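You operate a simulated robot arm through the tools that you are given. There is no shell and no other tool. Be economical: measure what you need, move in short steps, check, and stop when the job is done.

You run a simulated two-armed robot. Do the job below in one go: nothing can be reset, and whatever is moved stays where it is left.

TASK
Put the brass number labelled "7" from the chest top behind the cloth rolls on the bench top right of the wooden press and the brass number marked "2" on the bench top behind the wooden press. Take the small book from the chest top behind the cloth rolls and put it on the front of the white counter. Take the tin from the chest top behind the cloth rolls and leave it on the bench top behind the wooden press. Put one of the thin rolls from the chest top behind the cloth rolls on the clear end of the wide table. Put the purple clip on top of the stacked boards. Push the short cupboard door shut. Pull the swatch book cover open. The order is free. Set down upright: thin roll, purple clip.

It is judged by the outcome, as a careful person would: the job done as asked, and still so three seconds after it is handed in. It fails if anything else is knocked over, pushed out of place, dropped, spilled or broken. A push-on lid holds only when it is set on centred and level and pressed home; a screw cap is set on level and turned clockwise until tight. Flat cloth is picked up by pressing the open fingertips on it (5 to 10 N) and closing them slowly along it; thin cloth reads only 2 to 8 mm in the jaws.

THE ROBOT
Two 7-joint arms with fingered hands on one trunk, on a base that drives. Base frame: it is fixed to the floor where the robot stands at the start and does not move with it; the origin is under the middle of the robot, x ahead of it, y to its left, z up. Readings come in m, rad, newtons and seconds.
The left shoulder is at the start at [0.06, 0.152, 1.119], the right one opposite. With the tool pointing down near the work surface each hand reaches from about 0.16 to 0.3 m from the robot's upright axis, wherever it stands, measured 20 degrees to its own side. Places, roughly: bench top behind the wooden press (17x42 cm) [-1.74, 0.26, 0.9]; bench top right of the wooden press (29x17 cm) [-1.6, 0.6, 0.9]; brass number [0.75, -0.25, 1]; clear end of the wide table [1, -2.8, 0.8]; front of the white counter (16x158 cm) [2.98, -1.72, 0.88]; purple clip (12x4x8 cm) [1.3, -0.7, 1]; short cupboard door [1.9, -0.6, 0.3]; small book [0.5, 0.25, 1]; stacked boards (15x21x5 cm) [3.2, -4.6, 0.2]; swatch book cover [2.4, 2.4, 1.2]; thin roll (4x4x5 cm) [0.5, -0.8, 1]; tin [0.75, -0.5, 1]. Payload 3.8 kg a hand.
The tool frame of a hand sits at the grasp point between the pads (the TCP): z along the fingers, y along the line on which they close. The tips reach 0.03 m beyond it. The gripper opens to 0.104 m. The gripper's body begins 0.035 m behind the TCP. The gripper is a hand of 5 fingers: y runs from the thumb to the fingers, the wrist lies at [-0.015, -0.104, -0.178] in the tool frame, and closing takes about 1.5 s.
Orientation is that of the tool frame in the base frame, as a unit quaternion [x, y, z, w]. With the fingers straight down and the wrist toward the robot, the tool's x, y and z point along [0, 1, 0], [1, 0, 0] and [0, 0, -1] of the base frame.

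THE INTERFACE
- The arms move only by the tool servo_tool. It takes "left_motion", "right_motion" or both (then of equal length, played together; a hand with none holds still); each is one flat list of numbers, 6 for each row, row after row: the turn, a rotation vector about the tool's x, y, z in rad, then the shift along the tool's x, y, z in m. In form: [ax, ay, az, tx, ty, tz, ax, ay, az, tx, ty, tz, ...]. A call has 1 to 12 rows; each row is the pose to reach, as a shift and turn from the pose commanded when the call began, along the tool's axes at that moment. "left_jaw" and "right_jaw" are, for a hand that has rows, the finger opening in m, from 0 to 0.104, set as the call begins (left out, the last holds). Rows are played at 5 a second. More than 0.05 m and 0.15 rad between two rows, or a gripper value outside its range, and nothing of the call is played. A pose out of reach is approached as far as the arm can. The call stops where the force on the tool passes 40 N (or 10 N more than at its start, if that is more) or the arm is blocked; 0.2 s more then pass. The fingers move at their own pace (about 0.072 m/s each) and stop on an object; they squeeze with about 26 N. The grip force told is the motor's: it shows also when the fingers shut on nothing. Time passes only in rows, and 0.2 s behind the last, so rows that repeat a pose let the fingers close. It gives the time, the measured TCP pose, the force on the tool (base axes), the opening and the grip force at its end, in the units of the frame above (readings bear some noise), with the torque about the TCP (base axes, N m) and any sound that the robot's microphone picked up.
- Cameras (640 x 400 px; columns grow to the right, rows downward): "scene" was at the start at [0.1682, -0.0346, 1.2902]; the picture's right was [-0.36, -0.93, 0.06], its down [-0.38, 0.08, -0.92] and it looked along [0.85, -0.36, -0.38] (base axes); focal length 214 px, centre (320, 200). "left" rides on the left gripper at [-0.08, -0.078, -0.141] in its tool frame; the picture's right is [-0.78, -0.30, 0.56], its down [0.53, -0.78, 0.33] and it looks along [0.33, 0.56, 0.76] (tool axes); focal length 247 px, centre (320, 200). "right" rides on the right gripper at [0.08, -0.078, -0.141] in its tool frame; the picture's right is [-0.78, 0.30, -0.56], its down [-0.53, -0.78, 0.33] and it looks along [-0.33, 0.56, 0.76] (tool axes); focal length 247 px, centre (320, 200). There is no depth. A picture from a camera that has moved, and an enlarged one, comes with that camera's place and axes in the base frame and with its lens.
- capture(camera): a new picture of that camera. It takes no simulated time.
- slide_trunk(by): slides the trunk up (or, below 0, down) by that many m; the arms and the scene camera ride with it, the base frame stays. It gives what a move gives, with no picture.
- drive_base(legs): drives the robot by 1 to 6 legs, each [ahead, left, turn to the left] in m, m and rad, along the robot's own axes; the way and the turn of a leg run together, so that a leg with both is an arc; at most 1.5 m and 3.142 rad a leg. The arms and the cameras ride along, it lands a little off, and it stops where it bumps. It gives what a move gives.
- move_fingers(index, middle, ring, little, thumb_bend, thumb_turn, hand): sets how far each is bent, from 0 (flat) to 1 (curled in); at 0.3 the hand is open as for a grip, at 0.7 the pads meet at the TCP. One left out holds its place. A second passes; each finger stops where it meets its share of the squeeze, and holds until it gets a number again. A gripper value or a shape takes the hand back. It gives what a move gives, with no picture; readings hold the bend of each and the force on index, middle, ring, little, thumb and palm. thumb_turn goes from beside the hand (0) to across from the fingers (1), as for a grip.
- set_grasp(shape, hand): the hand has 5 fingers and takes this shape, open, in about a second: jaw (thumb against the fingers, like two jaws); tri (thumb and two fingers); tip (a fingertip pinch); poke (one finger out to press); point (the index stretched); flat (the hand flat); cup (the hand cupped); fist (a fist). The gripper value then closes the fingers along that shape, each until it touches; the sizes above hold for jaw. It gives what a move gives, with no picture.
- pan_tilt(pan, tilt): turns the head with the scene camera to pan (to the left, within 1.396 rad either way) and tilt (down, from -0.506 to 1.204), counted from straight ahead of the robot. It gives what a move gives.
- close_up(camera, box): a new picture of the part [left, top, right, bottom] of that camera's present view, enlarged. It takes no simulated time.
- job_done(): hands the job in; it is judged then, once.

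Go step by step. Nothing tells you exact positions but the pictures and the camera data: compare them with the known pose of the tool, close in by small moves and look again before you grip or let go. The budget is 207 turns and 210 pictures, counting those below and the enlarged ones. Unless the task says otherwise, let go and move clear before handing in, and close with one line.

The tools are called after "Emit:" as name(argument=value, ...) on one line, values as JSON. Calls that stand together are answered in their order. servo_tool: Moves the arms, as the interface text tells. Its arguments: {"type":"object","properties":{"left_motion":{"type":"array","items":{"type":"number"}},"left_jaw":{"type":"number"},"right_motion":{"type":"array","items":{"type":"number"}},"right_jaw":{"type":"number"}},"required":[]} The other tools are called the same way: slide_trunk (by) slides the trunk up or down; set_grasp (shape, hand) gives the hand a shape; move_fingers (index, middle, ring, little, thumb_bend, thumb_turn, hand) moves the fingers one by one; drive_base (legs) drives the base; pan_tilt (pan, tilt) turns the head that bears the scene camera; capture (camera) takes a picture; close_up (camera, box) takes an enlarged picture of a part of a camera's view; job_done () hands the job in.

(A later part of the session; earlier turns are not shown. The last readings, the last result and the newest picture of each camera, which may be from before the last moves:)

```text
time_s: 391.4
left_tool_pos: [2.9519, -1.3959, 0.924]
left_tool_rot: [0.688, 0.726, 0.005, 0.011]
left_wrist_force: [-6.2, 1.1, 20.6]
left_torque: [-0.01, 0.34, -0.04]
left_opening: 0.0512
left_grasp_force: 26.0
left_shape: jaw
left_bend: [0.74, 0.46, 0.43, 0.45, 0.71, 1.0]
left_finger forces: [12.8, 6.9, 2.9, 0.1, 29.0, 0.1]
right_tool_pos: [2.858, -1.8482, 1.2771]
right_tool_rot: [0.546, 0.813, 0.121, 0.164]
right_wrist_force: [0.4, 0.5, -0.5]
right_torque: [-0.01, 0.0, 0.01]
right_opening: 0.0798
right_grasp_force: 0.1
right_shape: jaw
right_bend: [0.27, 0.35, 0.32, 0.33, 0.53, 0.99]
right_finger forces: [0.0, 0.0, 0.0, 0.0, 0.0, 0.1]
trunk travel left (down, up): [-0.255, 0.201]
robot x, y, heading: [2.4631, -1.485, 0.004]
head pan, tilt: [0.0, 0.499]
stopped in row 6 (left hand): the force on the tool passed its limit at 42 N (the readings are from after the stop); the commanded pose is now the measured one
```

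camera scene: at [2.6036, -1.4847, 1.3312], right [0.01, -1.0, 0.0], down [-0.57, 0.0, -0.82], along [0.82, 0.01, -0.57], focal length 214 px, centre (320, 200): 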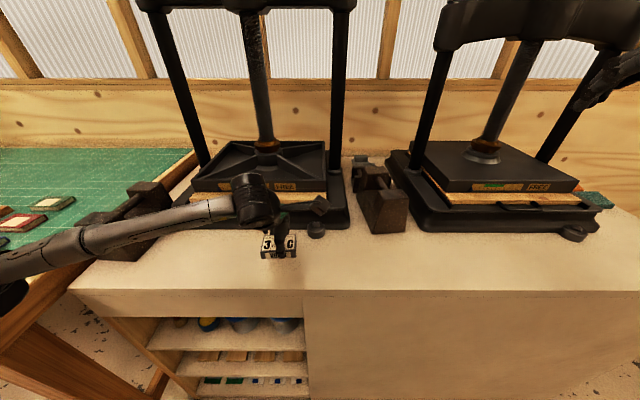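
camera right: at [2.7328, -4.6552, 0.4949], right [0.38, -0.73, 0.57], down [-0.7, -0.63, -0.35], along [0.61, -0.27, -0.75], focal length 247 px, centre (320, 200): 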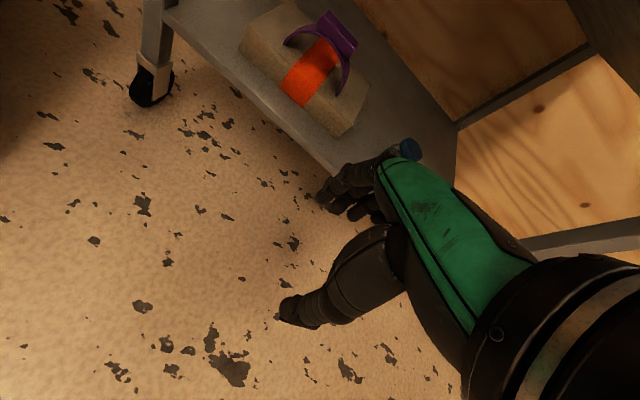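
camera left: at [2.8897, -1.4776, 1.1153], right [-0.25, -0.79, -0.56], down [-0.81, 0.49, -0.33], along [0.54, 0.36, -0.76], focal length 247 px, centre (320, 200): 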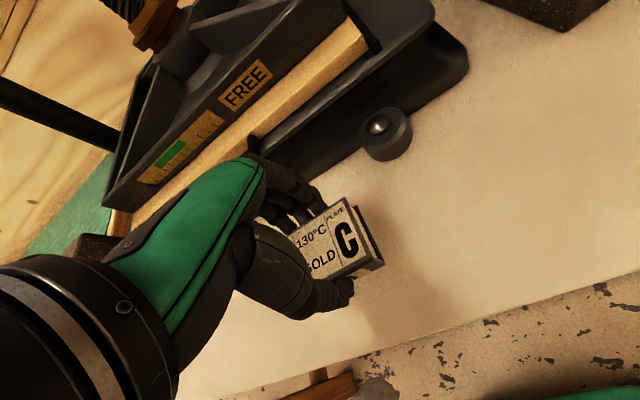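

In contact. Ease, open, lift away.

Emit:
servo_tool(left_motion=[0, 0, 0, 0, 0, -0.001, 0, 0, 0, 0, 0, -0.002, 0, 0, 0, 0, 0, -0.002, 0, 0, 0, 0, 0, -0.002, 0, 0, 0, 0, 0, -0.002], left_jaw=0.075)

Emit:
servo_tool(left_motion=[0, 0, 0, 0, 0, -0.03, 0, 0, 0, 0, 0, -0.07, 0, 0, 0, 0, 0, -0.11, 0, 0, 0, 0, -0.02, -0.15, 0, 0, 0, 0, -0.05, -0.19, 0, 0, 0, 0, -0.09, -0.21, 0, 0, 0, 0, -0.12, -0.21])

Emit:
capture(camera="scene")

```text
time_s: 392.6
left_tool_pos: [2.9527, -1.3932, 0.9222]
left_tool_rot: [0.687, 0.726, 0.004, 0.007]
left_wrist_force: [-0.4, -0.7, -0.4]
left_torque: [0.0, -0.01, -0.02]
left_opening: 0.0747
left_grasp_force: 0.0
left_shape: jaw
left_bend: [0.27, 0.37, 0.34, 0.34, 0.57, 0.99]
left_finger forces: [0.1, 0.0, 0.1, 0.0, 0.0, 0.0]
right_tool_pos: [2.8593, -1.8493, 1.2757]
right_tool_rot: [0.546, 0.813, 0.12, 0.162]
right_wrist_force: [-0.5, 1.0, 0.0]
right_torque: [0.05, -0.02, 0.02]
right_opening: 0.0799
right_grasp_force: 0.1
right_shape: jaw
right_bend: [0.27, 0.35, 0.32, 0.33, 0.53, 0.99]
right_finger forces: [0.0, 0.1, 0.0, 0.0, 0.1, 0.0]
trunk travel left (down, up): [-0.255, 0.201]
robot x, y, heading: [2.4613, -1.4896, 0.011]
head pan, tilt: [0.0, 0.499]
```

```text
time_s: 394.2
left_tool_pos: [2.8308, -1.3994, 1.1328]
left_tool_rot: [0.687, 0.727, 0.003, 0.007]
left_wrist_force: [-0.4, -0.4, 0.1]
left_torque: [-0.01, -0.02, 0.0]
left_opening: 0.0749
left_grasp_force: 0.1
left_shape: jaw
left_bend: [0.27, 0.36, 0.34, 0.34, 0.57, 0.99]
left_finger forces: [0.0, 0.1, 0.0, 0.0, 0.0, 0.1]
right_tool_pos: [2.858, -1.8473, 1.2755]
right_tool_rot: [0.546, 0.813, 0.122, 0.162]
right_wrist_force: [-0.3, -0.2, 0.2]
right_torque: [0.0, 0.0, 0.04]
right_opening: 0.0798
right_grasp_force: 0.1
right_shape: jaw
right_bend: [0.27, 0.35, 0.32, 0.33, 0.53, 0.99]
right_finger forces: [0.1, 0.0, 0.1, 0.1, 0.0, 0.0]
trunk travel left (down, up): [-0.255, 0.201]
robot x, y, heading: [2.4649, -1.4909, 0.008]
head pan, tilt: [0.0, 0.499]
```

```text
49 pictures are left
camera scene: at [2.6031, -1.4852, 1.3313], right [0.01, -1.0, 0.0], down [-0.57, 0.0, -0.82], along [0.82, 0.01, -0.57], focal length 214 px, centre (320, 200)
```

scene: 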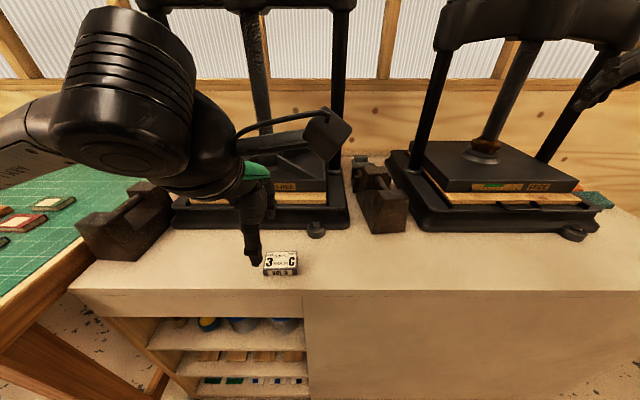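

The book sits on the counter's front. Last is the swatch book at (2.4, 2.4, 1.2): I back off, turn north and drive up the aisle.

Emit:
drive_base(legs=[[-0.26, 0, 0], [0, 0, 1.565], [1.1, 0, 0], [1.0, 0, 0]])

Emit:
pan_tilt(pan=0.0, tilt=0.25)

Emit:
capture(camera="scene")

```text
time_s: 409.9
left_tool_pos: [2.1695, 1.0063, 1.1326]
left_tool_rot: [-0.008, 1.0, 0.007, 0.002]
left_wrist_force: [0.8, 0.3, 0.1]
left_torque: [0.01, 0.01, 0.0]
left_opening: 0.0749
left_grasp_force: 0.0
left_shape: jaw
left_bend: [0.27, 0.36, 0.34, 0.34, 0.57, 0.99]
left_finger forces: [0.0, 0.0, 0.0, 0.0, 0.1, 0.1]
right_tool_pos: [2.6204, 1.0169, 1.2773]
right_tool_rot: [-0.168, 0.965, 0.2, 0.034]
right_wrist_force: [0.1, -0.1, -0.2]
right_torque: [0.05, 0.0, 0.04]
right_opening: 0.0799
right_grasp_force: 0.0
right_shape: jaw
right_bend: [0.27, 0.35, 0.32, 0.33, 0.53, 0.99]
right_finger forces: [0.0, 0.0, 0.1, 0.0, 0.0, 0.1]
trunk travel left (down, up): [-0.255, 0.201]
robot x, y, heading: [2.2447, 0.6309, 1.54]
head pan, tilt: [0.0, 0.499]
```

```text
time_s: 410.7
left_tool_pos: [2.1698, 1.008, 1.1328]
left_tool_rot: [-0.008, 1.0, 0.008, 0.003]
left_wrist_force: [-0.1, 0.1, -0.7]
left_torque: [-0.02, -0.01, 0.01]
left_opening: 0.0749
left_grasp_force: 0.0
left_shape: jaw
left_bend: [0.27, 0.36, 0.34, 0.34, 0.57, 0.99]
left_finger forces: [0.0, 0.0, 0.0, 0.1, 0.0, 0.0]
right_tool_pos: [2.6196, 1.017, 1.2759]
right_tool_rot: [-0.168, 0.965, 0.2, 0.034]
right_wrist_force: [-0.6, 0.1, 0.0]
right_torque: [0.01, 0.03, 0.0]
right_opening: 0.0797
right_grasp_force: 0.0
right_shape: jaw
right_bend: [0.27, 0.35, 0.32, 0.33, 0.53, 0.99]
right_finger forces: [0.0, 0.0, 0.1, 0.0, 0.1, 0.0]
trunk travel left (down, up): [-0.255, 0.201]
robot x, y, heading: [2.2394, 0.6368, 1.54]
head pan, tilt: [0.0, 0.25]
```

```text
48 pictures are left
camera scene: at [2.247, 0.7802, 1.3539], right [1.0, -0.03, 0.0], down [-0.01, -0.35, -0.94], along [0.03, 0.94, -0.35], focal length 214 px, centre (320, 200)
```

scene: 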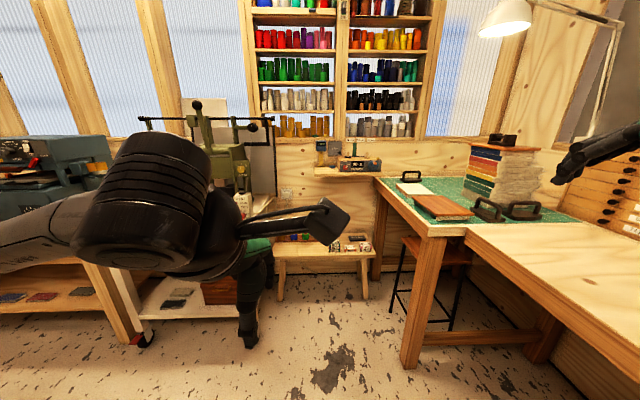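

Emit:
close_up(camera="scene", box=[280, 120, 400, 195])

```text
5.33 times, centred on (340, 158) of scene
camera zoom: at [2.247, 0.7802, 1.3539], right [1.0, -0.03, 0.0], down [-0.01, -0.35, -0.94], along [0.03, 0.94, -0.35], focal length 1144 px, centre (213, 427)
```

zoom: 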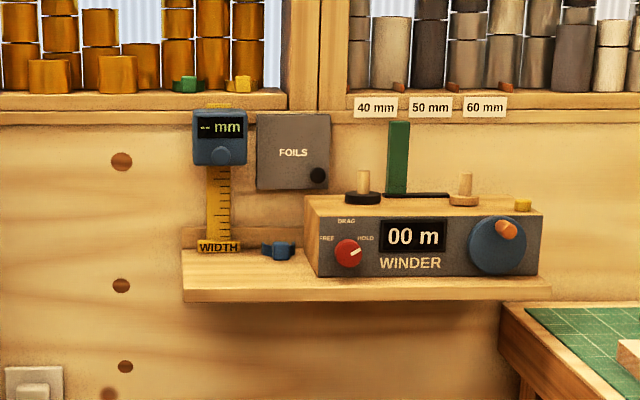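

The swatch book is the grey "FOILS" cover on the wall with a knob at its lower right (≈(2.445, 2.40, 1.126)), so it hinges on the left. I turn the left hand to point forward for a fingertip pinch on the knob.

Emit:
servo_tool(left_motion=[-0.0866, 0.0866, 0.0866, 0, 0, 0, -0.1732, 0.1732, 0.1732, 0, 0, 0, -0.2598, 0.2598, 0.2598, 0, 0, 0, -0.3464, 0.3464, 0.3464, 0, 0, 0, -0.433, 0.433, 0.433, 0, 0, 0, -0.5196, 0.5196, 0.5196, 0, 0, 0, -0.6062, 0.6062, 0.6062, 0, 0, 0, -0.6928, 0.6928, 0.6928, 0, 0, 0, -0.7794, 0.7794, 0.7794, 0, 0, 0, -0.866, 0.866, 0.866, 0, 0, 0, -0.9526, 0.9526, 0.9526, 0, 0, 0, -1.0392, 1.0392, 1.0392, 0, 0, 0])

Emit:
servo_tool(left_motion=[-0.085, 0.085, 0.085, 0, 0, 0, -0.17, 0.17, 0.17, 0, 0, 0])

Emit:
set_grasp(hand="left", shape="tip")

Emit:
capture(camera="scene")

```text
time_s: 413.5
left_tool_pos: [2.2196, 1.0869, 1.1243]
left_tool_rot: [0.349, 0.7, 0.47, -0.408]
left_wrist_force: [0.2, -1.0, -0.4]
left_torque: [-0.04, -0.02, -0.01]
left_opening: 0.0748
left_grasp_force: 0.0
left_shape: jaw
left_bend: [0.27, 0.36, 0.33, 0.34, 0.57, 0.99]
left_finger forces: [0.0, 0.1, 0.1, 0.0, 0.0, 0.1]
left hand out of reach, approached as far as the arm can: row 4, 5, 6, 7, 8, 9, 10, 11, 12
right_tool_pos: [2.6175, 1.0174, 1.2764]
right_tool_rot: [-0.169, 0.965, 0.199, 0.034]
right_wrist_force: [-0.3, 0.1, -0.8]
right_torque: [0.0, 0.02, -0.01]
right_opening: 0.0797
right_grasp_force: 0.1
right_shape: jaw
right_bend: [0.27, 0.35, 0.32, 0.33, 0.53, 0.99]
right_finger forces: [0.0, 0.1, 0.0, 0.1, 0.0, 0.0]
trunk travel left (down, up): [-0.255, 0.201]
robot x, y, heading: [2.2412, 0.636, 1.535]
head pan, tilt: [0.0, 0.25]
stopped in row 12 (left hand): the arm was blocked; the commanded pose is now the measured one
```

```text
time_s: 414.1
left_tool_pos: [2.2196, 1.0851, 1.1562]
left_tool_rot: [0.299, 0.687, 0.525, -0.403]
left_wrist_force: [-0.1, -0.5, -0.6]
left_torque: [0.01, 0.0, 0.02]
left_opening: 0.0747
left_grasp_force: 0.0
left_shape: jaw
left_bend: [0.27, 0.36, 0.33, 0.34, 0.57, 0.99]
left_finger forces: [0.0, 0.1, 0.1, 0.0, 0.1, 0.1]
left hand out of reach, approached as far as the arm can: row 1, 2
right_tool_pos: [2.6198, 1.0163, 1.278]
right_tool_rot: [-0.169, 0.964, 0.2, 0.035]
right_wrist_force: [0.1, 0.3, -0.1]
right_torque: [0.0, 0.01, -0.01]
right_opening: 0.0798
right_grasp_force: 0.0
right_shape: jaw
right_bend: [0.27, 0.35, 0.32, 0.33, 0.53, 0.99]
right_finger forces: [0.0, 0.2, 0.0, 0.0, 0.0, 0.0]
trunk travel left (down, up): [-0.255, 0.201]
robot x, y, heading: [2.2432, 0.6327, 1.537]
head pan, tilt: [0.0, 0.25]
stopped in row 2 (left hand): the arm was blocked; the commanded pose is now the measured one
```

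```text
time_s: 415.0
left_tool_pos: [2.2196, 1.0857, 1.1564]
left_tool_rot: [0.3, 0.686, 0.525, -0.404]
left_wrist_force: [0.8, 0.3, -0.1]
left_torque: [0.0, -0.01, 0.0]
left_opening: 0.1039
left_grasp_force: 0.0
left_shape: tip
left_bend: [0.3, 0.98, 0.99, 0.99, 0.3, 0.98]
left_finger forces: [0.0, 0.1, 0.0, 0.0, 0.0, 0.1]
right_tool_pos: [2.6189, 1.017, 1.2762]
right_tool_rot: [-0.168, 0.965, 0.201, 0.034]
right_wrist_force: [0.3, -0.2, 0.3]
right_torque: [0.05, -0.04, -0.01]
right_opening: 0.0796
right_grasp_force: 0.1
right_shape: jaw
right_bend: [0.27, 0.35, 0.32, 0.33, 0.53, 0.99]
right_finger forces: [0.0, 0.0, 0.0, 0.0, 0.0, 0.0]
trunk travel left (down, up): [-0.255, 0.201]
robot x, y, heading: [2.2385, 0.6384, 1.54]
head pan, tilt: [0.0, 0.25]
```

```text
46 pictures are left
camera scene: at [2.2497, 0.7794, 1.3523], right [1.0, -0.06, 0.0], down [-0.02, -0.37, -0.93], along [0.05, 0.93, -0.37], focal length 214 px, centre (320, 200)
```

scene: 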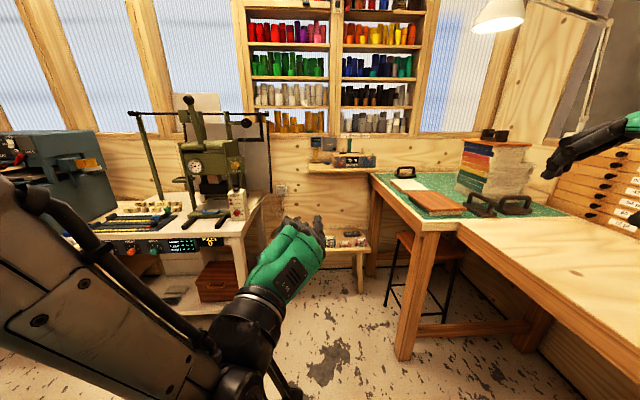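

The left hand now points forward with the pinch axis right-and-up — thumb lower-left, index upper-right — good for the knob. I drive closer.

Emit:
drive_base(legs=[[1.0, -0.14, 0.03]])

Emit:
pan_tilt(pan=0.0, tilt=0.2)

Emit:
capture(camera="scene")

Emit:
capture(camera="left")

```text
time_s: 420.1
left_tool_pos: [2.364, 2.0721, 1.1551]
left_tool_rot: [0.288, 0.69, 0.519, -0.414]
left_wrist_force: [-0.3, -0.8, -0.7]
left_torque: [-0.02, -0.01, 0.0]
left_opening: 0.1038
left_grasp_force: 0.0
left_shape: tip
left_bend: [0.3, 0.98, 0.99, 0.99, 0.3, 0.98]
left_finger forces: [0.0, 0.1, 0.0, 0.0, 0.0, 0.0]
right_tool_pos: [2.7653, 2.017, 1.2758]
right_tool_rot: [-0.184, 0.962, 0.202, 0.03]
right_wrist_force: [0.5, -0.2, 0.9]
right_torque: [-0.02, 0.02, 0.01]
right_opening: 0.0796
right_grasp_force: 0.0
right_shape: jaw
right_bend: [0.27, 0.35, 0.32, 0.33, 0.53, 0.99]
right_finger forces: [0.0, 0.0, 0.0, 0.0, 0.1, 0.0]
trunk travel left (down, up): [-0.255, 0.201]
robot x, y, heading: [2.3988, 1.6233, 1.574]
head pan, tilt: [0.0, 0.25]
```

```text
time_s: 420.8
left_tool_pos: [2.363, 2.0752, 1.1558]
left_tool_rot: [0.288, 0.691, 0.519, -0.412]
left_wrist_force: [0.5, -0.2, 0.1]
left_torque: [0.01, 0.0, -0.04]
left_opening: 0.1042
left_grasp_force: 0.1
left_shape: tip
left_bend: [0.3, 0.98, 0.99, 0.99, 0.3, 0.98]
left_finger forces: [0.0, 0.1, 0.0, 0.1, 0.0, 0.1]
right_tool_pos: [2.7651, 2.0179, 1.2759]
right_tool_rot: [-0.183, 0.962, 0.201, 0.03]
right_wrist_force: [-0.1, 0.2, -0.3]
right_torque: [0.01, 0.0, -0.01]
right_opening: 0.0798
right_grasp_force: 0.0
right_shape: jaw
right_bend: [0.27, 0.35, 0.32, 0.33, 0.53, 0.99]
right_finger forces: [0.0, 0.1, 0.0, 0.1, 0.0, 0.0]
trunk travel left (down, up): [-0.255, 0.201]
robot x, y, heading: [2.399, 1.6242, 1.57]
head pan, tilt: [0.0, 0.201]
```

```text
45 pictures are left
camera scene: at [2.4044, 1.7683, 1.3545], right [1.0, -0.04, 0.0], down [-0.01, -0.34, -0.94], along [0.04, 0.94, -0.34], focal length 214 px, centre (320, 200)
```

scene: 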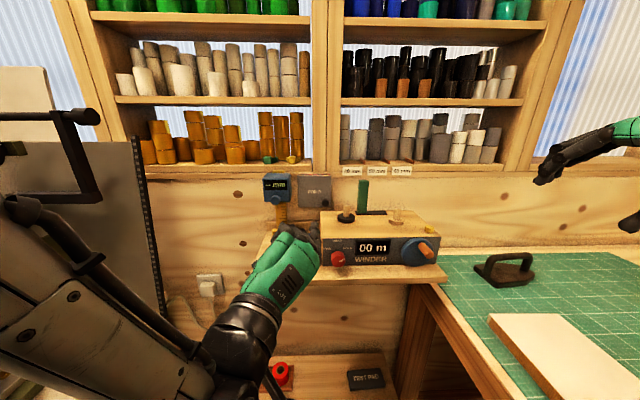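

```text
44 pictures are left
camera left: at [2.3761, 1.9181, 1.0665], right [-0.01, 0.47, -0.88], down [-1.0, 0.07, 0.05], along [0.09, 0.88, 0.46], focal length 247 px, centre (320, 200)
```

left: 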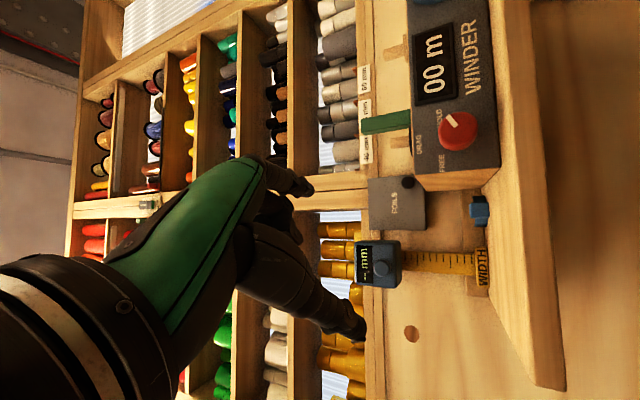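

Emit:
close_up(camera="scene", box=[250, 150, 450, 280])

Emit:
close_up(camera="left", box=[260, 120, 500, 290])

```text
3.08 times, centred on (350, 215) of scene
camera zoom: at [2.4044, 1.7683, 1.3545], right [1.0, -0.04, 0.0], down [-0.01, -0.34, -0.94], along [0.04, 0.94, -0.34], focal length 660 px, centre (228, 154)
```

zoom: 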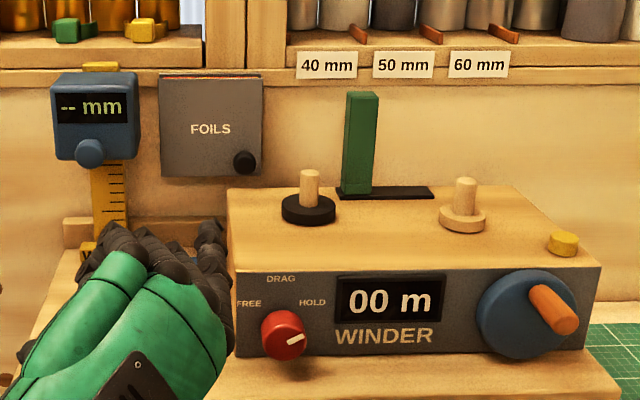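

```text
2.35 times, centred on (380, 205) of left
camera zoom: at [2.3761, 1.9181, 1.0665], right [-0.01, 0.47, -0.88], down [-1.0, 0.07, 0.05], along [0.09, 0.88, 0.46], focal length 581 px, centre (179, 188)
```

zoom: 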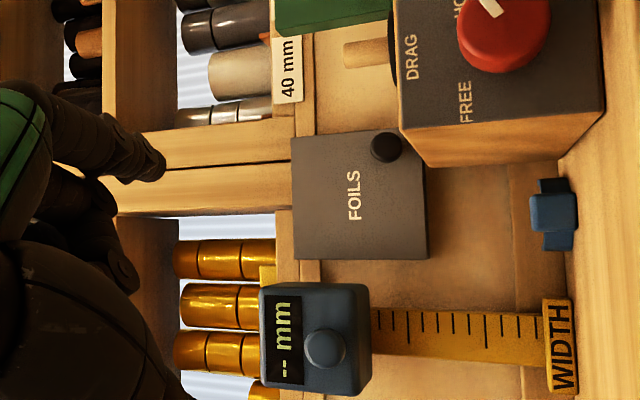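

Triangulated the knob at (2.446, 2.373, 1.128), with 5 cm clearance above the winder box. I close in to a stand-off in front of it with a narrower pinch.

Emit:
drive_base(legs=[[0.1, 0, 0]])

Emit:
servo_tool(left_motion=[0, 0, 0, -0.018, 0.028, 0.017, 0, 0, 0, -0.035, 0.057, 0.035, 0, 0, 0, -0.053, 0.085, 0.052, 0, 0, 0, -0.071, 0.1135, 0.07], left_jaw=0.06)

Emit:
capture(camera="left")

Emit:
close_up(camera="scene", box=[240, 150, 440, 300])

```text
time_s: 421.9
left_tool_pos: [2.3647, 2.1736, 1.1549]
left_tool_rot: [0.29, 0.69, 0.518, -0.413]
left_wrist_force: [0.0, 0.4, -0.5]
left_torque: [-0.01, 0.0, -0.01]
left_opening: 0.1041
left_grasp_force: 0.1
left_shape: tip
left_bend: [0.3, 0.98, 0.99, 0.99, 0.3, 0.98]
left_finger forces: [0.0, 0.0, 0.1, 0.0, 0.0, 0.1]
right_tool_pos: [2.7654, 2.116, 1.2768]
right_tool_rot: [-0.183, 0.962, 0.201, 0.031]
right_wrist_force: [0.1, 0.6, 0.9]
right_torque: [0.0, 0.03, 0.02]
right_opening: 0.08
right_grasp_force: 0.0
right_shape: jaw
right_bend: [0.27, 0.35, 0.32, 0.33, 0.53, 0.99]
right_finger forces: [0.0, 0.0, 0.0, 0.1, 0.0, 0.0]
trunk travel left (down, up): [-0.255, 0.201]
robot x, y, heading: [2.3985, 1.7239, 1.57]
head pan, tilt: [0.0, 0.201]
```

```text
time_s: 422.9
left_tool_pos: [2.474, 2.2777, 1.139]
left_tool_rot: [0.288, 0.692, 0.519, -0.41]
left_wrist_force: [-0.5, -0.2, -1.4]
left_torque: [0.01, 0.0, 0.02]
left_opening: 0.0604
left_grasp_force: 0.0
left_shape: tip
left_bend: [0.31, 0.98, 0.99, 0.99, 0.66, 1.0]
left_finger forces: [0.1, 0.1, 0.0, 0.0, 0.0, 0.0]
right_tool_pos: [2.7667, 2.1182, 1.2749]
right_tool_rot: [-0.182, 0.962, 0.201, 0.031]
right_wrist_force: [0.7, 0.2, -0.7]
right_torque: [-0.01, 0.03, 0.01]
right_opening: 0.0798
right_grasp_force: 0.1
right_shape: jaw
right_bend: [0.27, 0.35, 0.32, 0.33, 0.53, 0.99]
right_finger forces: [0.1, 0.0, 0.0, 0.0, 0.0, 0.0]
trunk travel left (down, up): [-0.255, 0.201]
robot x, y, heading: [2.401, 1.7226, 1.57]
head pan, tilt: [0.0, 0.201]
```

```text
41 pictures are left
camera left: at [2.487, 2.1221, 1.0508], right [-0.01, 0.47, -0.89], down [-1.0, 0.07, 0.05], along [0.09, 0.88, 0.46], focal length 247 px, centre (320, 200)
```

left: 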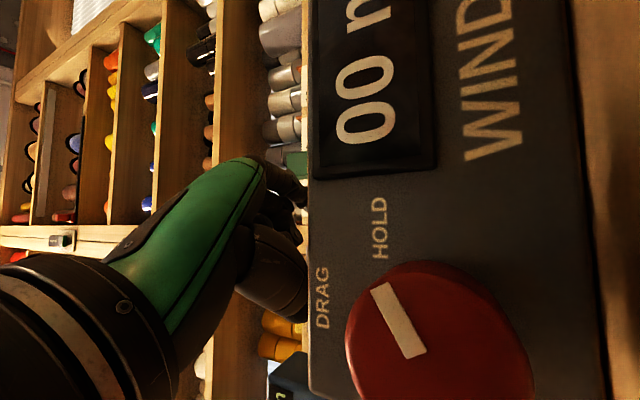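

```text
2.67 times, centred on (340, 225) of scene
camera zoom: at [2.4344, 1.8636, 1.3548], right [0.94, -0.34, 0.04], down [-0.08, -0.33, -0.94], along [0.33, 0.88, -0.34], focal length 572 px, centre (267, 133)
```

zoom: 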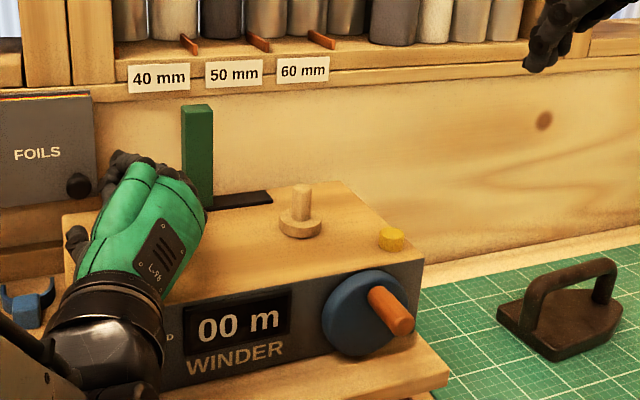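

The pinch is lined up along its pointing direction. I advance in small steps toward the knob.

Emit:
servo_tool(left_motion=[0, 0, 0, 0, 0, 0.015, 0, 0, 0, 0, 0, 0.03, 0, 0, 0, 0, 0, 0.045])

Emit:
close_up(camera="scene", box=[220, 160, 360, 260])

Emit:
close_up(camera="left", box=[200, 120, 400, 320])

```text
time_s: 423.7
left_tool_pos: [2.4747, 2.31, 1.1388]
left_tool_rot: [0.29, 0.692, 0.517, -0.413]
left_wrist_force: [-0.3, -0.3, 0.3]
left_torque: [-0.02, 0.02, 0.02]
left_opening: 0.0602
left_grasp_force: 0.2
left_shape: tip
left_bend: [0.31, 0.98, 0.99, 0.99, 0.66, 1.0]
left_finger forces: [0.0, 0.0, 0.0, 0.1, 0.0, 0.1]
left hand out of reach, approached as far as the arm can: row 2, 3
right_tool_pos: [2.7668, 2.1175, 1.2758]
right_tool_rot: [-0.183, 0.962, 0.2, 0.03]
right_wrist_force: [-0.9, 0.1, -1.2]
right_torque: [-0.01, -0.01, -0.03]
right_opening: 0.0798
right_grasp_force: 0.0
right_shape: jaw
right_bend: [0.27, 0.35, 0.32, 0.33, 0.53, 0.99]
right_finger forces: [0.0, 0.0, 0.1, 0.0, 0.0, 0.1]
trunk travel left (down, up): [-0.255, 0.201]
robot x, y, heading: [2.4025, 1.7215, 1.565]
head pan, tilt: [0.0, 0.201]
```

```text
4.00 times, centred on (290, 210) of scene
camera zoom: at [2.402, 1.8688, 1.3586], right [1.0, 0.0, 0.0], down [0.0, -0.3, -0.95], along [0.0, 0.95, -0.3], focal length 858 px, centre (440, 160)
```

zoom: 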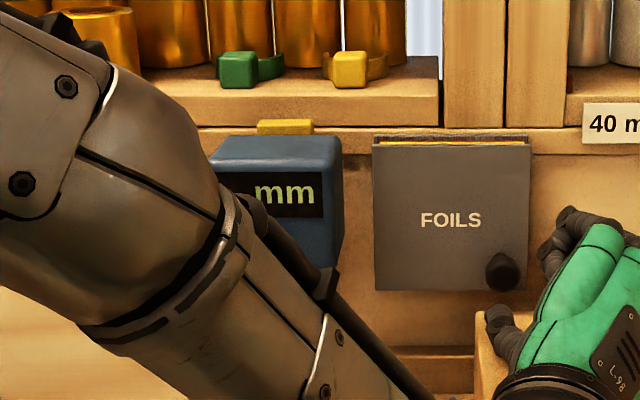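

```text
2.00 times, centred on (300, 220) of left
camera zoom: at [2.488, 2.155, 1.0498], right [-0.02, 0.46, -0.89], down [-1.0, 0.07, 0.05], along [0.09, 0.88, 0.46], focal length 494 px, centre (360, 160)
```

zoom: 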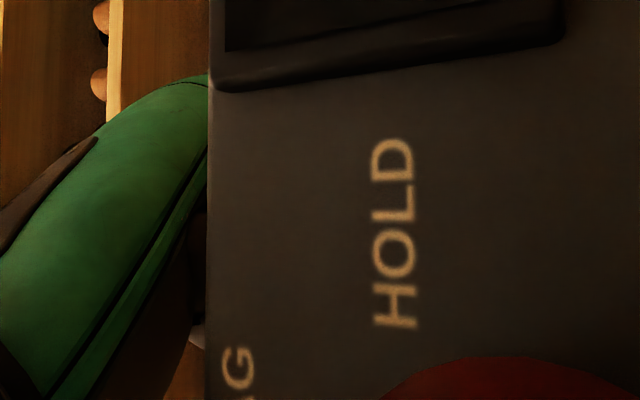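

The knob is just left of and ahead of the pinch. To keep the wrist camera clear of the winder's red dial, I pitch the hand down a bit first.

Emit:
servo_tool(left_motion=[0.041, -0.069, 0.0225, 0, 0, -0.005, 0.082, -0.138, 0.045, 0, 0, -0.01, 0.1235, -0.2065, 0.0675, 0, 0, -0.015])

Emit:
close_up(camera="scene", box=[250, 160, 410, 280])

Emit:
capture(camera="left")

```text
time_s: 424.5
left_tool_pos: [2.4788, 2.2958, 1.1394]
left_tool_rot: [0.34, 0.75, 0.429, -0.372]
left_wrist_force: [-0.8, 0.1, 0.1]
left_torque: [0.0, -0.01, 0.04]
left_opening: 0.0605
left_grasp_force: 0.0
left_shape: tip
left_bend: [0.31, 0.98, 0.99, 0.99, 0.66, 1.0]
left_finger forces: [0.1, 0.2, 0.0, 0.0, 0.0, 0.0]
right_tool_pos: [2.7664, 2.1184, 1.2762]
right_tool_rot: [-0.183, 0.962, 0.2, 0.031]
right_wrist_force: [1.1, -0.3, 0.9]
right_torque: [-0.04, 0.01, -0.06]
right_opening: 0.0797
right_grasp_force: 0.1
right_shape: jaw
right_bend: [0.27, 0.35, 0.32, 0.33, 0.53, 0.99]
right_finger forces: [0.1, 0.0, 0.1, 0.1, 0.0, 0.0]
trunk travel left (down, up): [-0.255, 0.201]
robot x, y, heading: [2.3973, 1.73, 1.569]
head pan, tilt: [0.0, 0.201]
```

```text
3.33 times, centred on (330, 220) of scene
camera zoom: at [2.4012, 1.869, 1.3585], right [1.0, 0.0, 0.0], down [0.0, -0.3, -0.95], along [0.0, 0.95, -0.3], focal length 715 px, centre (287, 133)
```

zoom: 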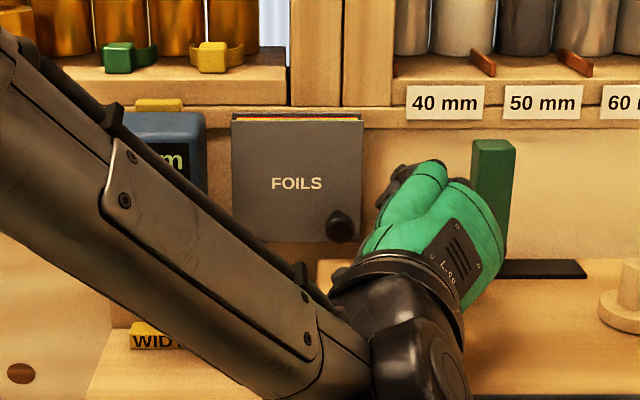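

```text
36 pictures are left
camera left: at [2.4905, 2.123, 1.0928], right [-0.01, 0.23, -0.97], down [-1.0, 0.09, 0.03], along [0.09, 0.97, 0.23], focal length 247 px, centre (320, 200)
```

left: 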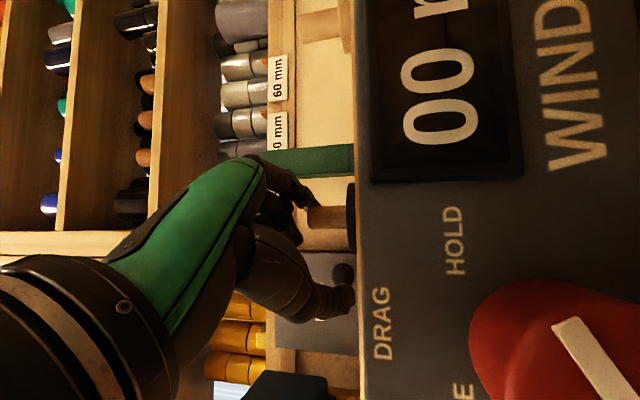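

The camera is now above the box. I shift the pinch left to line up with the knob, then drive forward a few cm.

Emit:
servo_tool(left_motion=[0, 0, 0, 0.007, -0.012, 0.004, 0, 0, 0, 0.0138, -0.0232, 0.0075])

Emit:
drive_base(legs=[[0.04, 0, 0]])

Emit:
close_up(camera="left", box=[220, 140, 420, 340])

Emit:
close_up(camera="scene", box=[280, 170, 400, 270])

```text
time_s: 425.1
left_tool_pos: [2.4495, 2.2946, 1.1424]
left_tool_rot: [0.339, 0.75, 0.428, -0.373]
left_wrist_force: [0.0, 1.1, 0.6]
left_torque: [-0.02, -0.02, -0.01]
left_opening: 0.0604
left_grasp_force: 0.0
left_shape: tip
left_bend: [0.31, 0.98, 0.99, 0.99, 0.66, 1.0]
left_finger forces: [0.0, 0.1, 0.0, 0.0, 0.1, 0.0]
right_tool_pos: [2.7659, 2.1179, 1.2767]
right_tool_rot: [-0.183, 0.962, 0.201, 0.031]
right_wrist_force: [-0.2, -0.4, -0.2]
right_torque: [0.01, -0.05, 0.02]
right_opening: 0.0799
right_grasp_force: 0.0
right_shape: jaw
right_bend: [0.27, 0.35, 0.32, 0.33, 0.53, 0.99]
right_finger forces: [0.0, 0.1, 0.1, 0.0, 0.1, 0.0]
trunk travel left (down, up): [-0.255, 0.201]
robot x, y, heading: [2.4006, 1.7257, 1.565]
head pan, tilt: [0.0, 0.201]
```

```text
time_s: 426.0
left_tool_pos: [2.4488, 2.3286, 1.1461]
left_tool_rot: [0.337, 0.749, 0.43, -0.375]
left_wrist_force: [0.5, -0.9, 1.3]
left_torque: [0.01, 0.01, -0.02]
left_opening: 0.0602
left_grasp_force: 0.0
left_shape: tip
left_bend: [0.31, 0.98, 0.99, 0.99, 0.66, 1.0]
left_finger forces: [0.1, 0.0, 0.0, 0.1, 0.0, 0.0]
right_tool_pos: [2.7654, 2.1499, 1.2795]
right_tool_rot: [-0.184, 0.961, 0.203, 0.031]
right_wrist_force: [0.3, -0.4, -0.4]
right_torque: [0.0, -0.01, 0.0]
right_opening: 0.0799
right_grasp_force: 0.0
right_shape: jaw
right_bend: [0.27, 0.35, 0.32, 0.33, 0.53, 0.99]
right_finger forces: [0.0, 0.0, 0.0, 0.0, 0.0, 0.1]
trunk travel left (down, up): [-0.255, 0.201]
robot x, y, heading: [2.4006, 1.7639, 1.565]
head pan, tilt: [0.0, 0.201]
```

```text
2.00 times, centred on (320, 240) of left
camera zoom: at [2.4616, 2.1562, 1.0974], right [-0.01, 0.24, -0.97], down [-1.0, 0.08, 0.03], along [0.09, 0.97, 0.24], focal length 494 px, centre (320, 120)
```

zoom: 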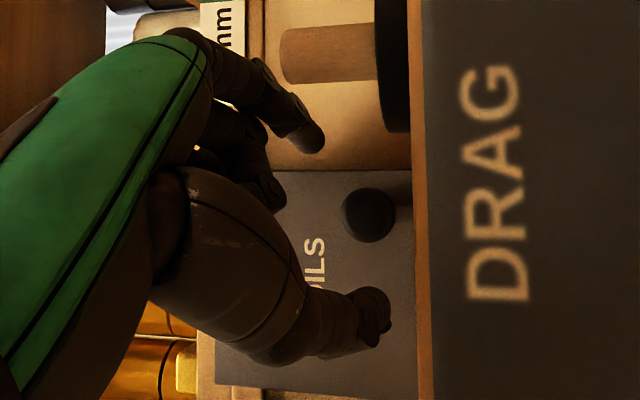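

```text
4.00 times, centred on (340, 220) of scene
camera zoom: at [2.4016, 1.9016, 1.3597], right [1.0, 0.0, 0.0], down [0.0, -0.3, -0.95], along [0.0, 0.95, -0.3], focal length 858 px, centre (240, 120)
```

zoom: 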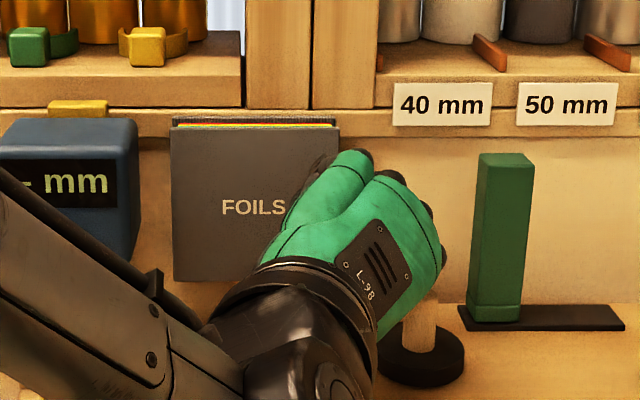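

The knob sits between thumb and index. I advance ~28 mm along the pointing direction to surround it.

Emit:
servo_tool(left_motion=[0, 0, 0, -0.001, 0.002, 0.01, 0, 0, 0, -0.002, 0.004, 0.019, 0, 0, 0, -0.0024, 0.0038, 0.028])

Emit:
close_up(camera="left", box=[220, 140, 420, 340])

```text
time_s: 426.8
left_tool_pos: [2.4475, 2.3618, 1.1311]
left_tool_rot: [0.34, 0.75, 0.428, -0.373]
left_wrist_force: [0.1, 0.2, 0.3]
left_torque: [-0.01, -0.03, -0.01]
left_opening: 0.0604
left_grasp_force: 0.0
left_shape: tip
left_bend: [0.31, 0.98, 0.99, 0.99, 0.66, 1.0]
left_finger forces: [0.0, 0.1, 0.1, 0.0, 0.0, 0.0]
right_tool_pos: [2.766, 2.1585, 1.276]
right_tool_rot: [-0.184, 0.962, 0.2, 0.03]
right_wrist_force: [-0.1, 0.0, 0.3]
right_torque: [-0.04, -0.02, 0.05]
right_opening: 0.0797
right_grasp_force: 0.1
right_shape: jaw
right_bend: [0.27, 0.35, 0.32, 0.33, 0.53, 0.99]
right_finger forces: [0.0, 0.0, 0.0, 0.0, 0.0, 0.0]
trunk travel left (down, up): [-0.255, 0.201]
robot x, y, heading: [2.4018, 1.7638, 1.573]
head pan, tilt: [0.0, 0.201]
```

```text
2.00 times, centred on (320, 240) of left
camera zoom: at [2.459, 2.1887, 1.0834], right [-0.01, 0.23, -0.97], down [-1.0, 0.09, 0.03], along [0.09, 0.97, 0.23], focal length 494 px, centre (320, 120)
```

zoom: 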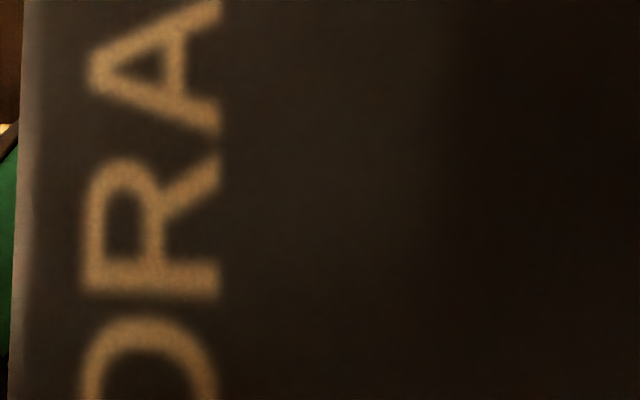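

In position with no contact force. Closing the pinch on the knob.

Emit:
servo_tool(left_motion=[0, 0, 0, 0, 0, 0, 0, 0, 0, 0, 0, 0, 0, 0, 0, 0, 0, 0, 0, 0, 0, 0, 0, 0, 0, 0, 0, 0, 0, 0, 0, 0, 0, 0, 0, 0], left_jaw=0.008)

Emit:
close_up(camera="scene", box=[280, 170, 400, 270])

```text
time_s: 428.2
left_tool_pos: [2.448, 2.3597, 1.1328]
left_tool_rot: [0.339, 0.75, 0.429, -0.373]
left_wrist_force: [5.0, -1.8, -0.1]
left_torque: [0.01, -0.02, -0.09]
left_opening: 0.0245
left_grasp_force: 25.8
left_shape: tip
left_bend: [0.72, 1.0, 1.0, 1.0, 0.76, 1.0]
left_finger forces: [25.6, 0.0, 0.0, 0.1, 31.3, 0.1]
right_tool_pos: [2.7665, 2.1577, 1.2768]
right_tool_rot: [-0.184, 0.962, 0.201, 0.03]
right_wrist_force: [-0.1, 0.2, 0.7]
right_torque: [-0.02, 0.01, 0.02]
right_opening: 0.0797
right_grasp_force: 0.1
right_shape: jaw
right_bend: [0.27, 0.35, 0.32, 0.33, 0.53, 0.99]
right_finger forces: [0.1, 0.0, 0.0, 0.0, 0.0, 0.0]
trunk travel left (down, up): [-0.255, 0.201]
robot x, y, heading: [2.4002, 1.7641, 1.568]
head pan, tilt: [0.0, 0.201]
```

```text
4.00 times, centred on (340, 220) of scene
camera zoom: at [2.4027, 1.908, 1.3586], right [1.0, 0.0, 0.0], down [0.0, -0.3, -0.95], along [0.0, 0.95, -0.3], focal length 858 px, centre (240, 120)
```

zoom: 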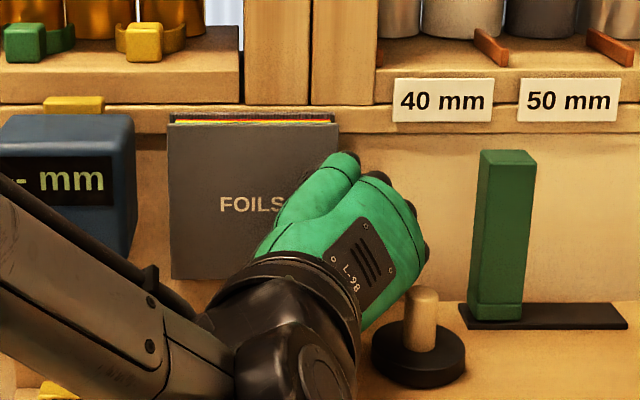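

Gripped (24.5 mm, 26 N). I pull the knob along the cover's hinge arc, rotating the hand with it, to about 30° first.

Emit:
servo_tool(left_motion=[-0.111, -0.0512, 0.0466, 0.0003, -0.0081, -0.0083, -0.2225, -0.1024, 0.0932, 0.0013, -0.017, -0.0156, -0.334, -0.1535, 0.14, 0.0032, -0.0266, -0.0218, -0.445, -0.205, 0.1864, 0.0057, -0.0366, -0.0267])

Emit:
capture(camera="scene")

```text
time_s: 428.8
left_tool_pos: [2.4458, 2.3378, 1.1301]
left_tool_rot: [0.364, 0.742, 0.431, -0.362]
left_wrist_force: [-18.0, 11.3, -8.2]
left_torque: [0.04, 0.04, -0.2]
left_opening: 0.0284
left_grasp_force: 26.0
left_shape: tip
left_bend: [0.74, 1.0, 1.0, 1.0, 0.73, 1.0]
left_finger forces: [20.9, 0.1, 0.1, 0.0, 38.9, 0.1]
left hand out of reach, approached as far as the arm can: row 1, 2
right_tool_pos: [2.7598, 2.1621, 1.2775]
right_tool_rot: [-0.188, 0.961, 0.2, 0.032]
right_wrist_force: [0.0, -0.1, 0.7]
right_torque: [-0.01, -0.02, -0.01]
right_opening: 0.0798
right_grasp_force: 0.1
right_shape: jaw
right_bend: [0.27, 0.35, 0.32, 0.33, 0.53, 0.99]
right_finger forces: [0.1, 0.0, 0.1, 0.0, 0.0, 0.0]
trunk travel left (down, up): [-0.255, 0.201]
robot x, y, heading: [2.3983, 1.7623, 1.57]
head pan, tilt: [0.0, 0.201]
stopped in row 2 (left hand): the force on the tool passed its limit at 42 N (the readings are from after the stop); the commanded pose is now the measured one
```

```text
31 pictures are left
camera scene: at [2.3959, 1.9117, 1.3581], right [1.0, 0.0, 0.0], down [0.0, -0.31, -0.95], along [0.0, 0.95, -0.31], focal length 214 px, centre (320, 200)
```

scene: 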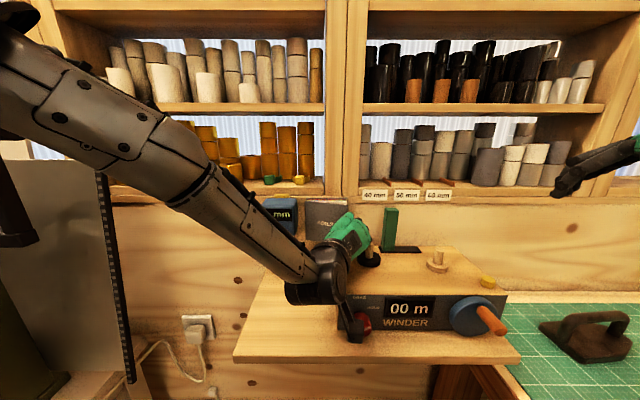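

Emit:
close_up(camera="scene", box=[260, 180, 400, 290])

```text
3.64 times, centred on (330, 235) of scene
camera zoom: at [2.3959, 1.9117, 1.3581], right [1.0, 0.0, 0.0], down [0.0, -0.31, -0.95], along [0.0, 0.95, -0.31], focal length 780 px, centre (284, 73)
```

zoom: 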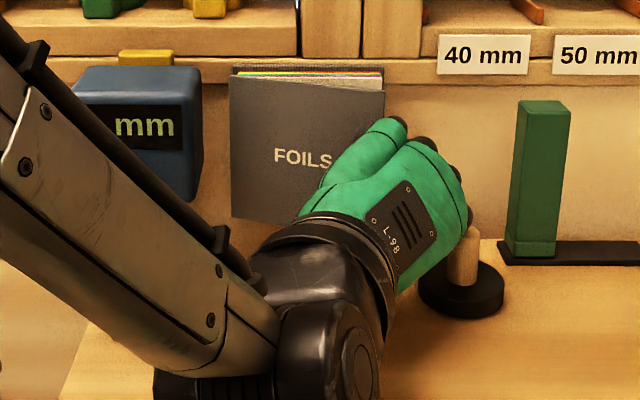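

The cover has swung out ~13°, showing coloured pages. I keep pulling left and toward me without forcing rotation.

Emit:
servo_tool(left_motion=[0, 0, 0, 0.001, -0.008, -0.001, 0, 0, 0, 0.003, -0.016, -0.004, 0, 0, 0, 0.0045, -0.0248, -0.0066])

Emit:
close_up(camera="scene", box=[260, 180, 400, 290])

```text
time_s: 429.6
left_tool_pos: [2.4332, 2.3251, 1.1305]
left_tool_rot: [0.364, 0.743, 0.43, -0.362]
left_wrist_force: [-13.2, 23.2, -12.3]
left_torque: [0.23, -0.05, -0.9]
left_opening: 0.0283
left_grasp_force: 26.0
left_shape: tip
left_bend: [0.75, 1.0, 1.0, 1.0, 0.73, 1.0]
left_finger forces: [19.4, 0.0, 0.0, 0.0, 41.3, 0.0]
left hand out of reach, approached as far as the arm can: row 3
right_tool_pos: [2.761, 2.1658, 1.2751]
right_tool_rot: [-0.186, 0.962, 0.197, 0.031]
right_wrist_force: [0.2, -0.1, -1.1]
right_torque: [-0.02, -0.01, 0.03]
right_opening: 0.0798
right_grasp_force: 0.1
right_shape: jaw
right_bend: [0.27, 0.35, 0.32, 0.33, 0.53, 0.99]
right_finger forces: [0.0, 0.1, 0.1, 0.0, 0.1, 0.1]
trunk travel left (down, up): [-0.255, 0.201]
robot x, y, heading: [2.3997, 1.7656, 1.573]
head pan, tilt: [0.0, 0.201]
```

```text
3.64 times, centred on (330, 235) of scene
camera zoom: at [2.3975, 1.9167, 1.3575], right [1.0, 0.0, 0.0], down [0.0, -0.31, -0.95], along [0.0, 0.95, -0.31], focal length 780 px, centre (284, 73)
```

zoom: 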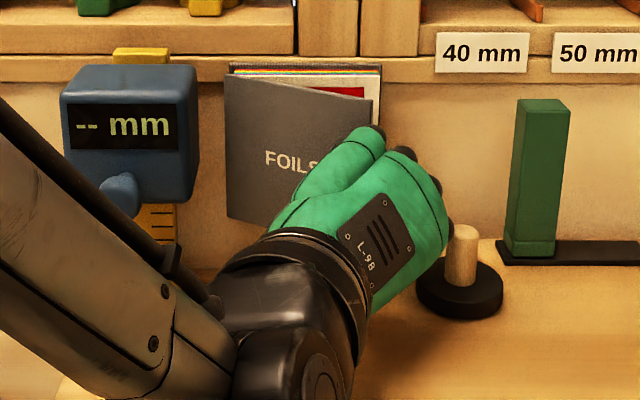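

Opening more. I let the base do the next bit of pull: slightly back and left.

Emit:
drive_base(legs=[[-0.02, 0.025, 0]])

Emit:
close_up(camera="scene", box=[260, 180, 400, 290])

```text
time_s: 430.4
left_tool_pos: [2.4172, 2.2969, 1.1325]
left_tool_rot: [0.367, 0.74, 0.43, -0.363]
left_wrist_force: [-2.1, -5.4, -13.5]
left_torque: [-0.28, 0.06, 0.52]
left_opening: 0.0176
left_grasp_force: 25.9
left_shape: tip
left_bend: [0.74, 1.0, 1.0, 1.0, 0.8, 0.99]
left_finger forces: [16.1, 0.0, 0.1, 0.1, 54.8, 0.0]
right_tool_pos: [2.7437, 2.1388, 1.2756]
right_tool_rot: [-0.186, 0.962, 0.2, 0.029]
right_wrist_force: [0.8, 0.1, -1.1]
right_torque: [0.01, 0.05, 0.01]
right_opening: 0.08
right_grasp_force: 0.1
right_shape: jaw
right_bend: [0.27, 0.35, 0.32, 0.33, 0.53, 0.99]
right_finger forces: [0.1, 0.1, 0.0, 0.0, 0.1, 0.0]
trunk travel left (down, up): [-0.255, 0.201]
robot x, y, heading: [2.3741, 1.7466, 1.573]
head pan, tilt: [0.0, 0.201]
```

```text
3.64 times, centred on (330, 235) of scene
camera zoom: at [2.3792, 1.89, 1.3584], right [1.0, 0.0, 0.0], down [0.0, -0.3, -0.95], along [0.0, 0.95, -0.3], focal length 780 px, centre (284, 73)
```

zoom: 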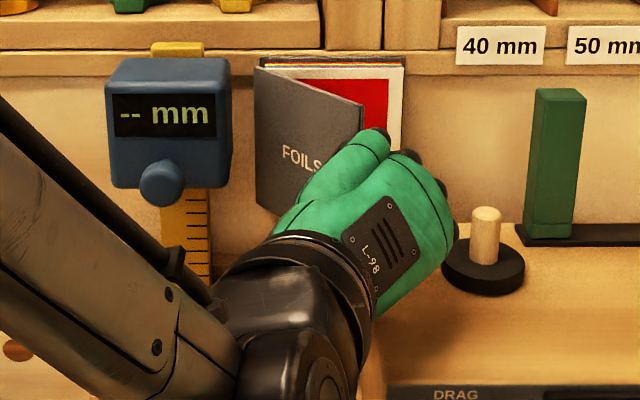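

Now ~40–45° open. Another step back-left.

Emit:
drive_base(legs=[[-0.015, 0.03, 0]])

Emit:
close_up(camera="scene", box=[260, 180, 400, 290])

```text
time_s: 431.2
left_tool_pos: [2.3874, 2.2815, 1.1308]
left_tool_rot: [0.368, 0.74, 0.43, -0.363]
left_wrist_force: [-0.3, 2.4, -8.0]
left_torque: [-0.19, 0.0, 0.01]
left_opening: 0.0197
left_grasp_force: 25.6
left_shape: tip
left_bend: [0.74, 1.0, 1.0, 1.0, 0.79, 1.0]
left_finger forces: [15.6, 0.1, 0.0, 0.0, 17.1, 0.0]
right_tool_pos: [2.714, 2.1257, 1.2746]
right_tool_rot: [-0.185, 0.962, 0.199, 0.029]
right_wrist_force: [1.1, -0.2, 0.0]
right_torque: [0.0, 0.02, -0.01]
right_opening: 0.08
right_grasp_force: 0.1
right_shape: jaw
right_bend: [0.27, 0.35, 0.32, 0.33, 0.53, 0.99]
right_finger forces: [0.0, 0.0, 0.1, 0.0, 0.1, 0.0]
trunk travel left (down, up): [-0.255, 0.201]
robot x, y, heading: [2.3452, 1.7286, 1.57]
head pan, tilt: [0.0, 0.201]
```

```text
3.64 times, centred on (330, 235) of scene
camera zoom: at [2.3506, 1.875, 1.3582], right [1.0, 0.0, 0.0], down [0.0, -0.31, -0.95], along [0.0, 0.95, -0.31], focal length 780 px, centre (284, 73)
```

zoom: 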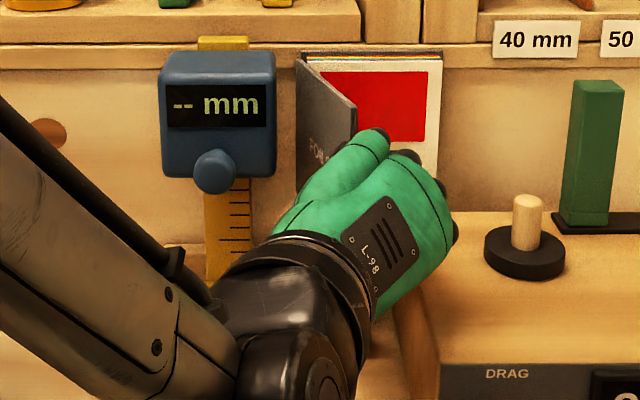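

About 62° open. One more gentle step left, mindful of the gauge beside it.

Emit:
drive_base(legs=[[-0.006, 0.028, 0]])

Emit:
close_up(camera="scene", box=[260, 180, 400, 290])

```text
time_s: 432.1
left_tool_pos: [2.3595, 2.2775, 1.1306]
left_tool_rot: [0.367, 0.741, 0.428, -0.363]
left_wrist_force: [2.9, 6.9, -6.5]
left_torque: [-0.03, -0.02, -0.24]
left_opening: 0.0189
left_grasp_force: 26.2
left_shape: tip
left_bend: [0.74, 1.0, 1.0, 1.0, 0.78, 1.0]
left_finger forces: [16.6, 0.0, 0.0, 0.0, 16.1, 0.1]
right_tool_pos: [2.6876, 2.1199, 1.2741]
right_tool_rot: [-0.186, 0.961, 0.201, 0.029]
right_wrist_force: [0.0, -0.2, -0.2]
right_torque: [-0.01, 0.01, 0.01]
right_opening: 0.0797
right_grasp_force: 0.0
right_shape: jaw
right_bend: [0.27, 0.35, 0.32, 0.33, 0.53, 0.99]
right_finger forces: [0.0, 0.0, 0.1, 0.1, 0.1, 0.0]
trunk travel left (down, up): [-0.255, 0.201]
robot x, y, heading: [2.318, 1.7246, 1.57]
head pan, tilt: [0.0, 0.201]
```

```text
3.64 times, centred on (330, 235) of scene
camera zoom: at [2.3233, 1.8695, 1.3582], right [1.0, 0.0, 0.0], down [0.0, -0.31, -0.95], along [0.0, 0.95, -0.31], focal length 780 px, centre (284, 73)
```

zoom: 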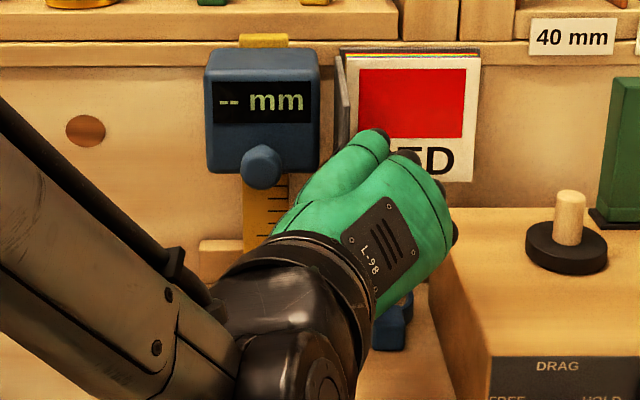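

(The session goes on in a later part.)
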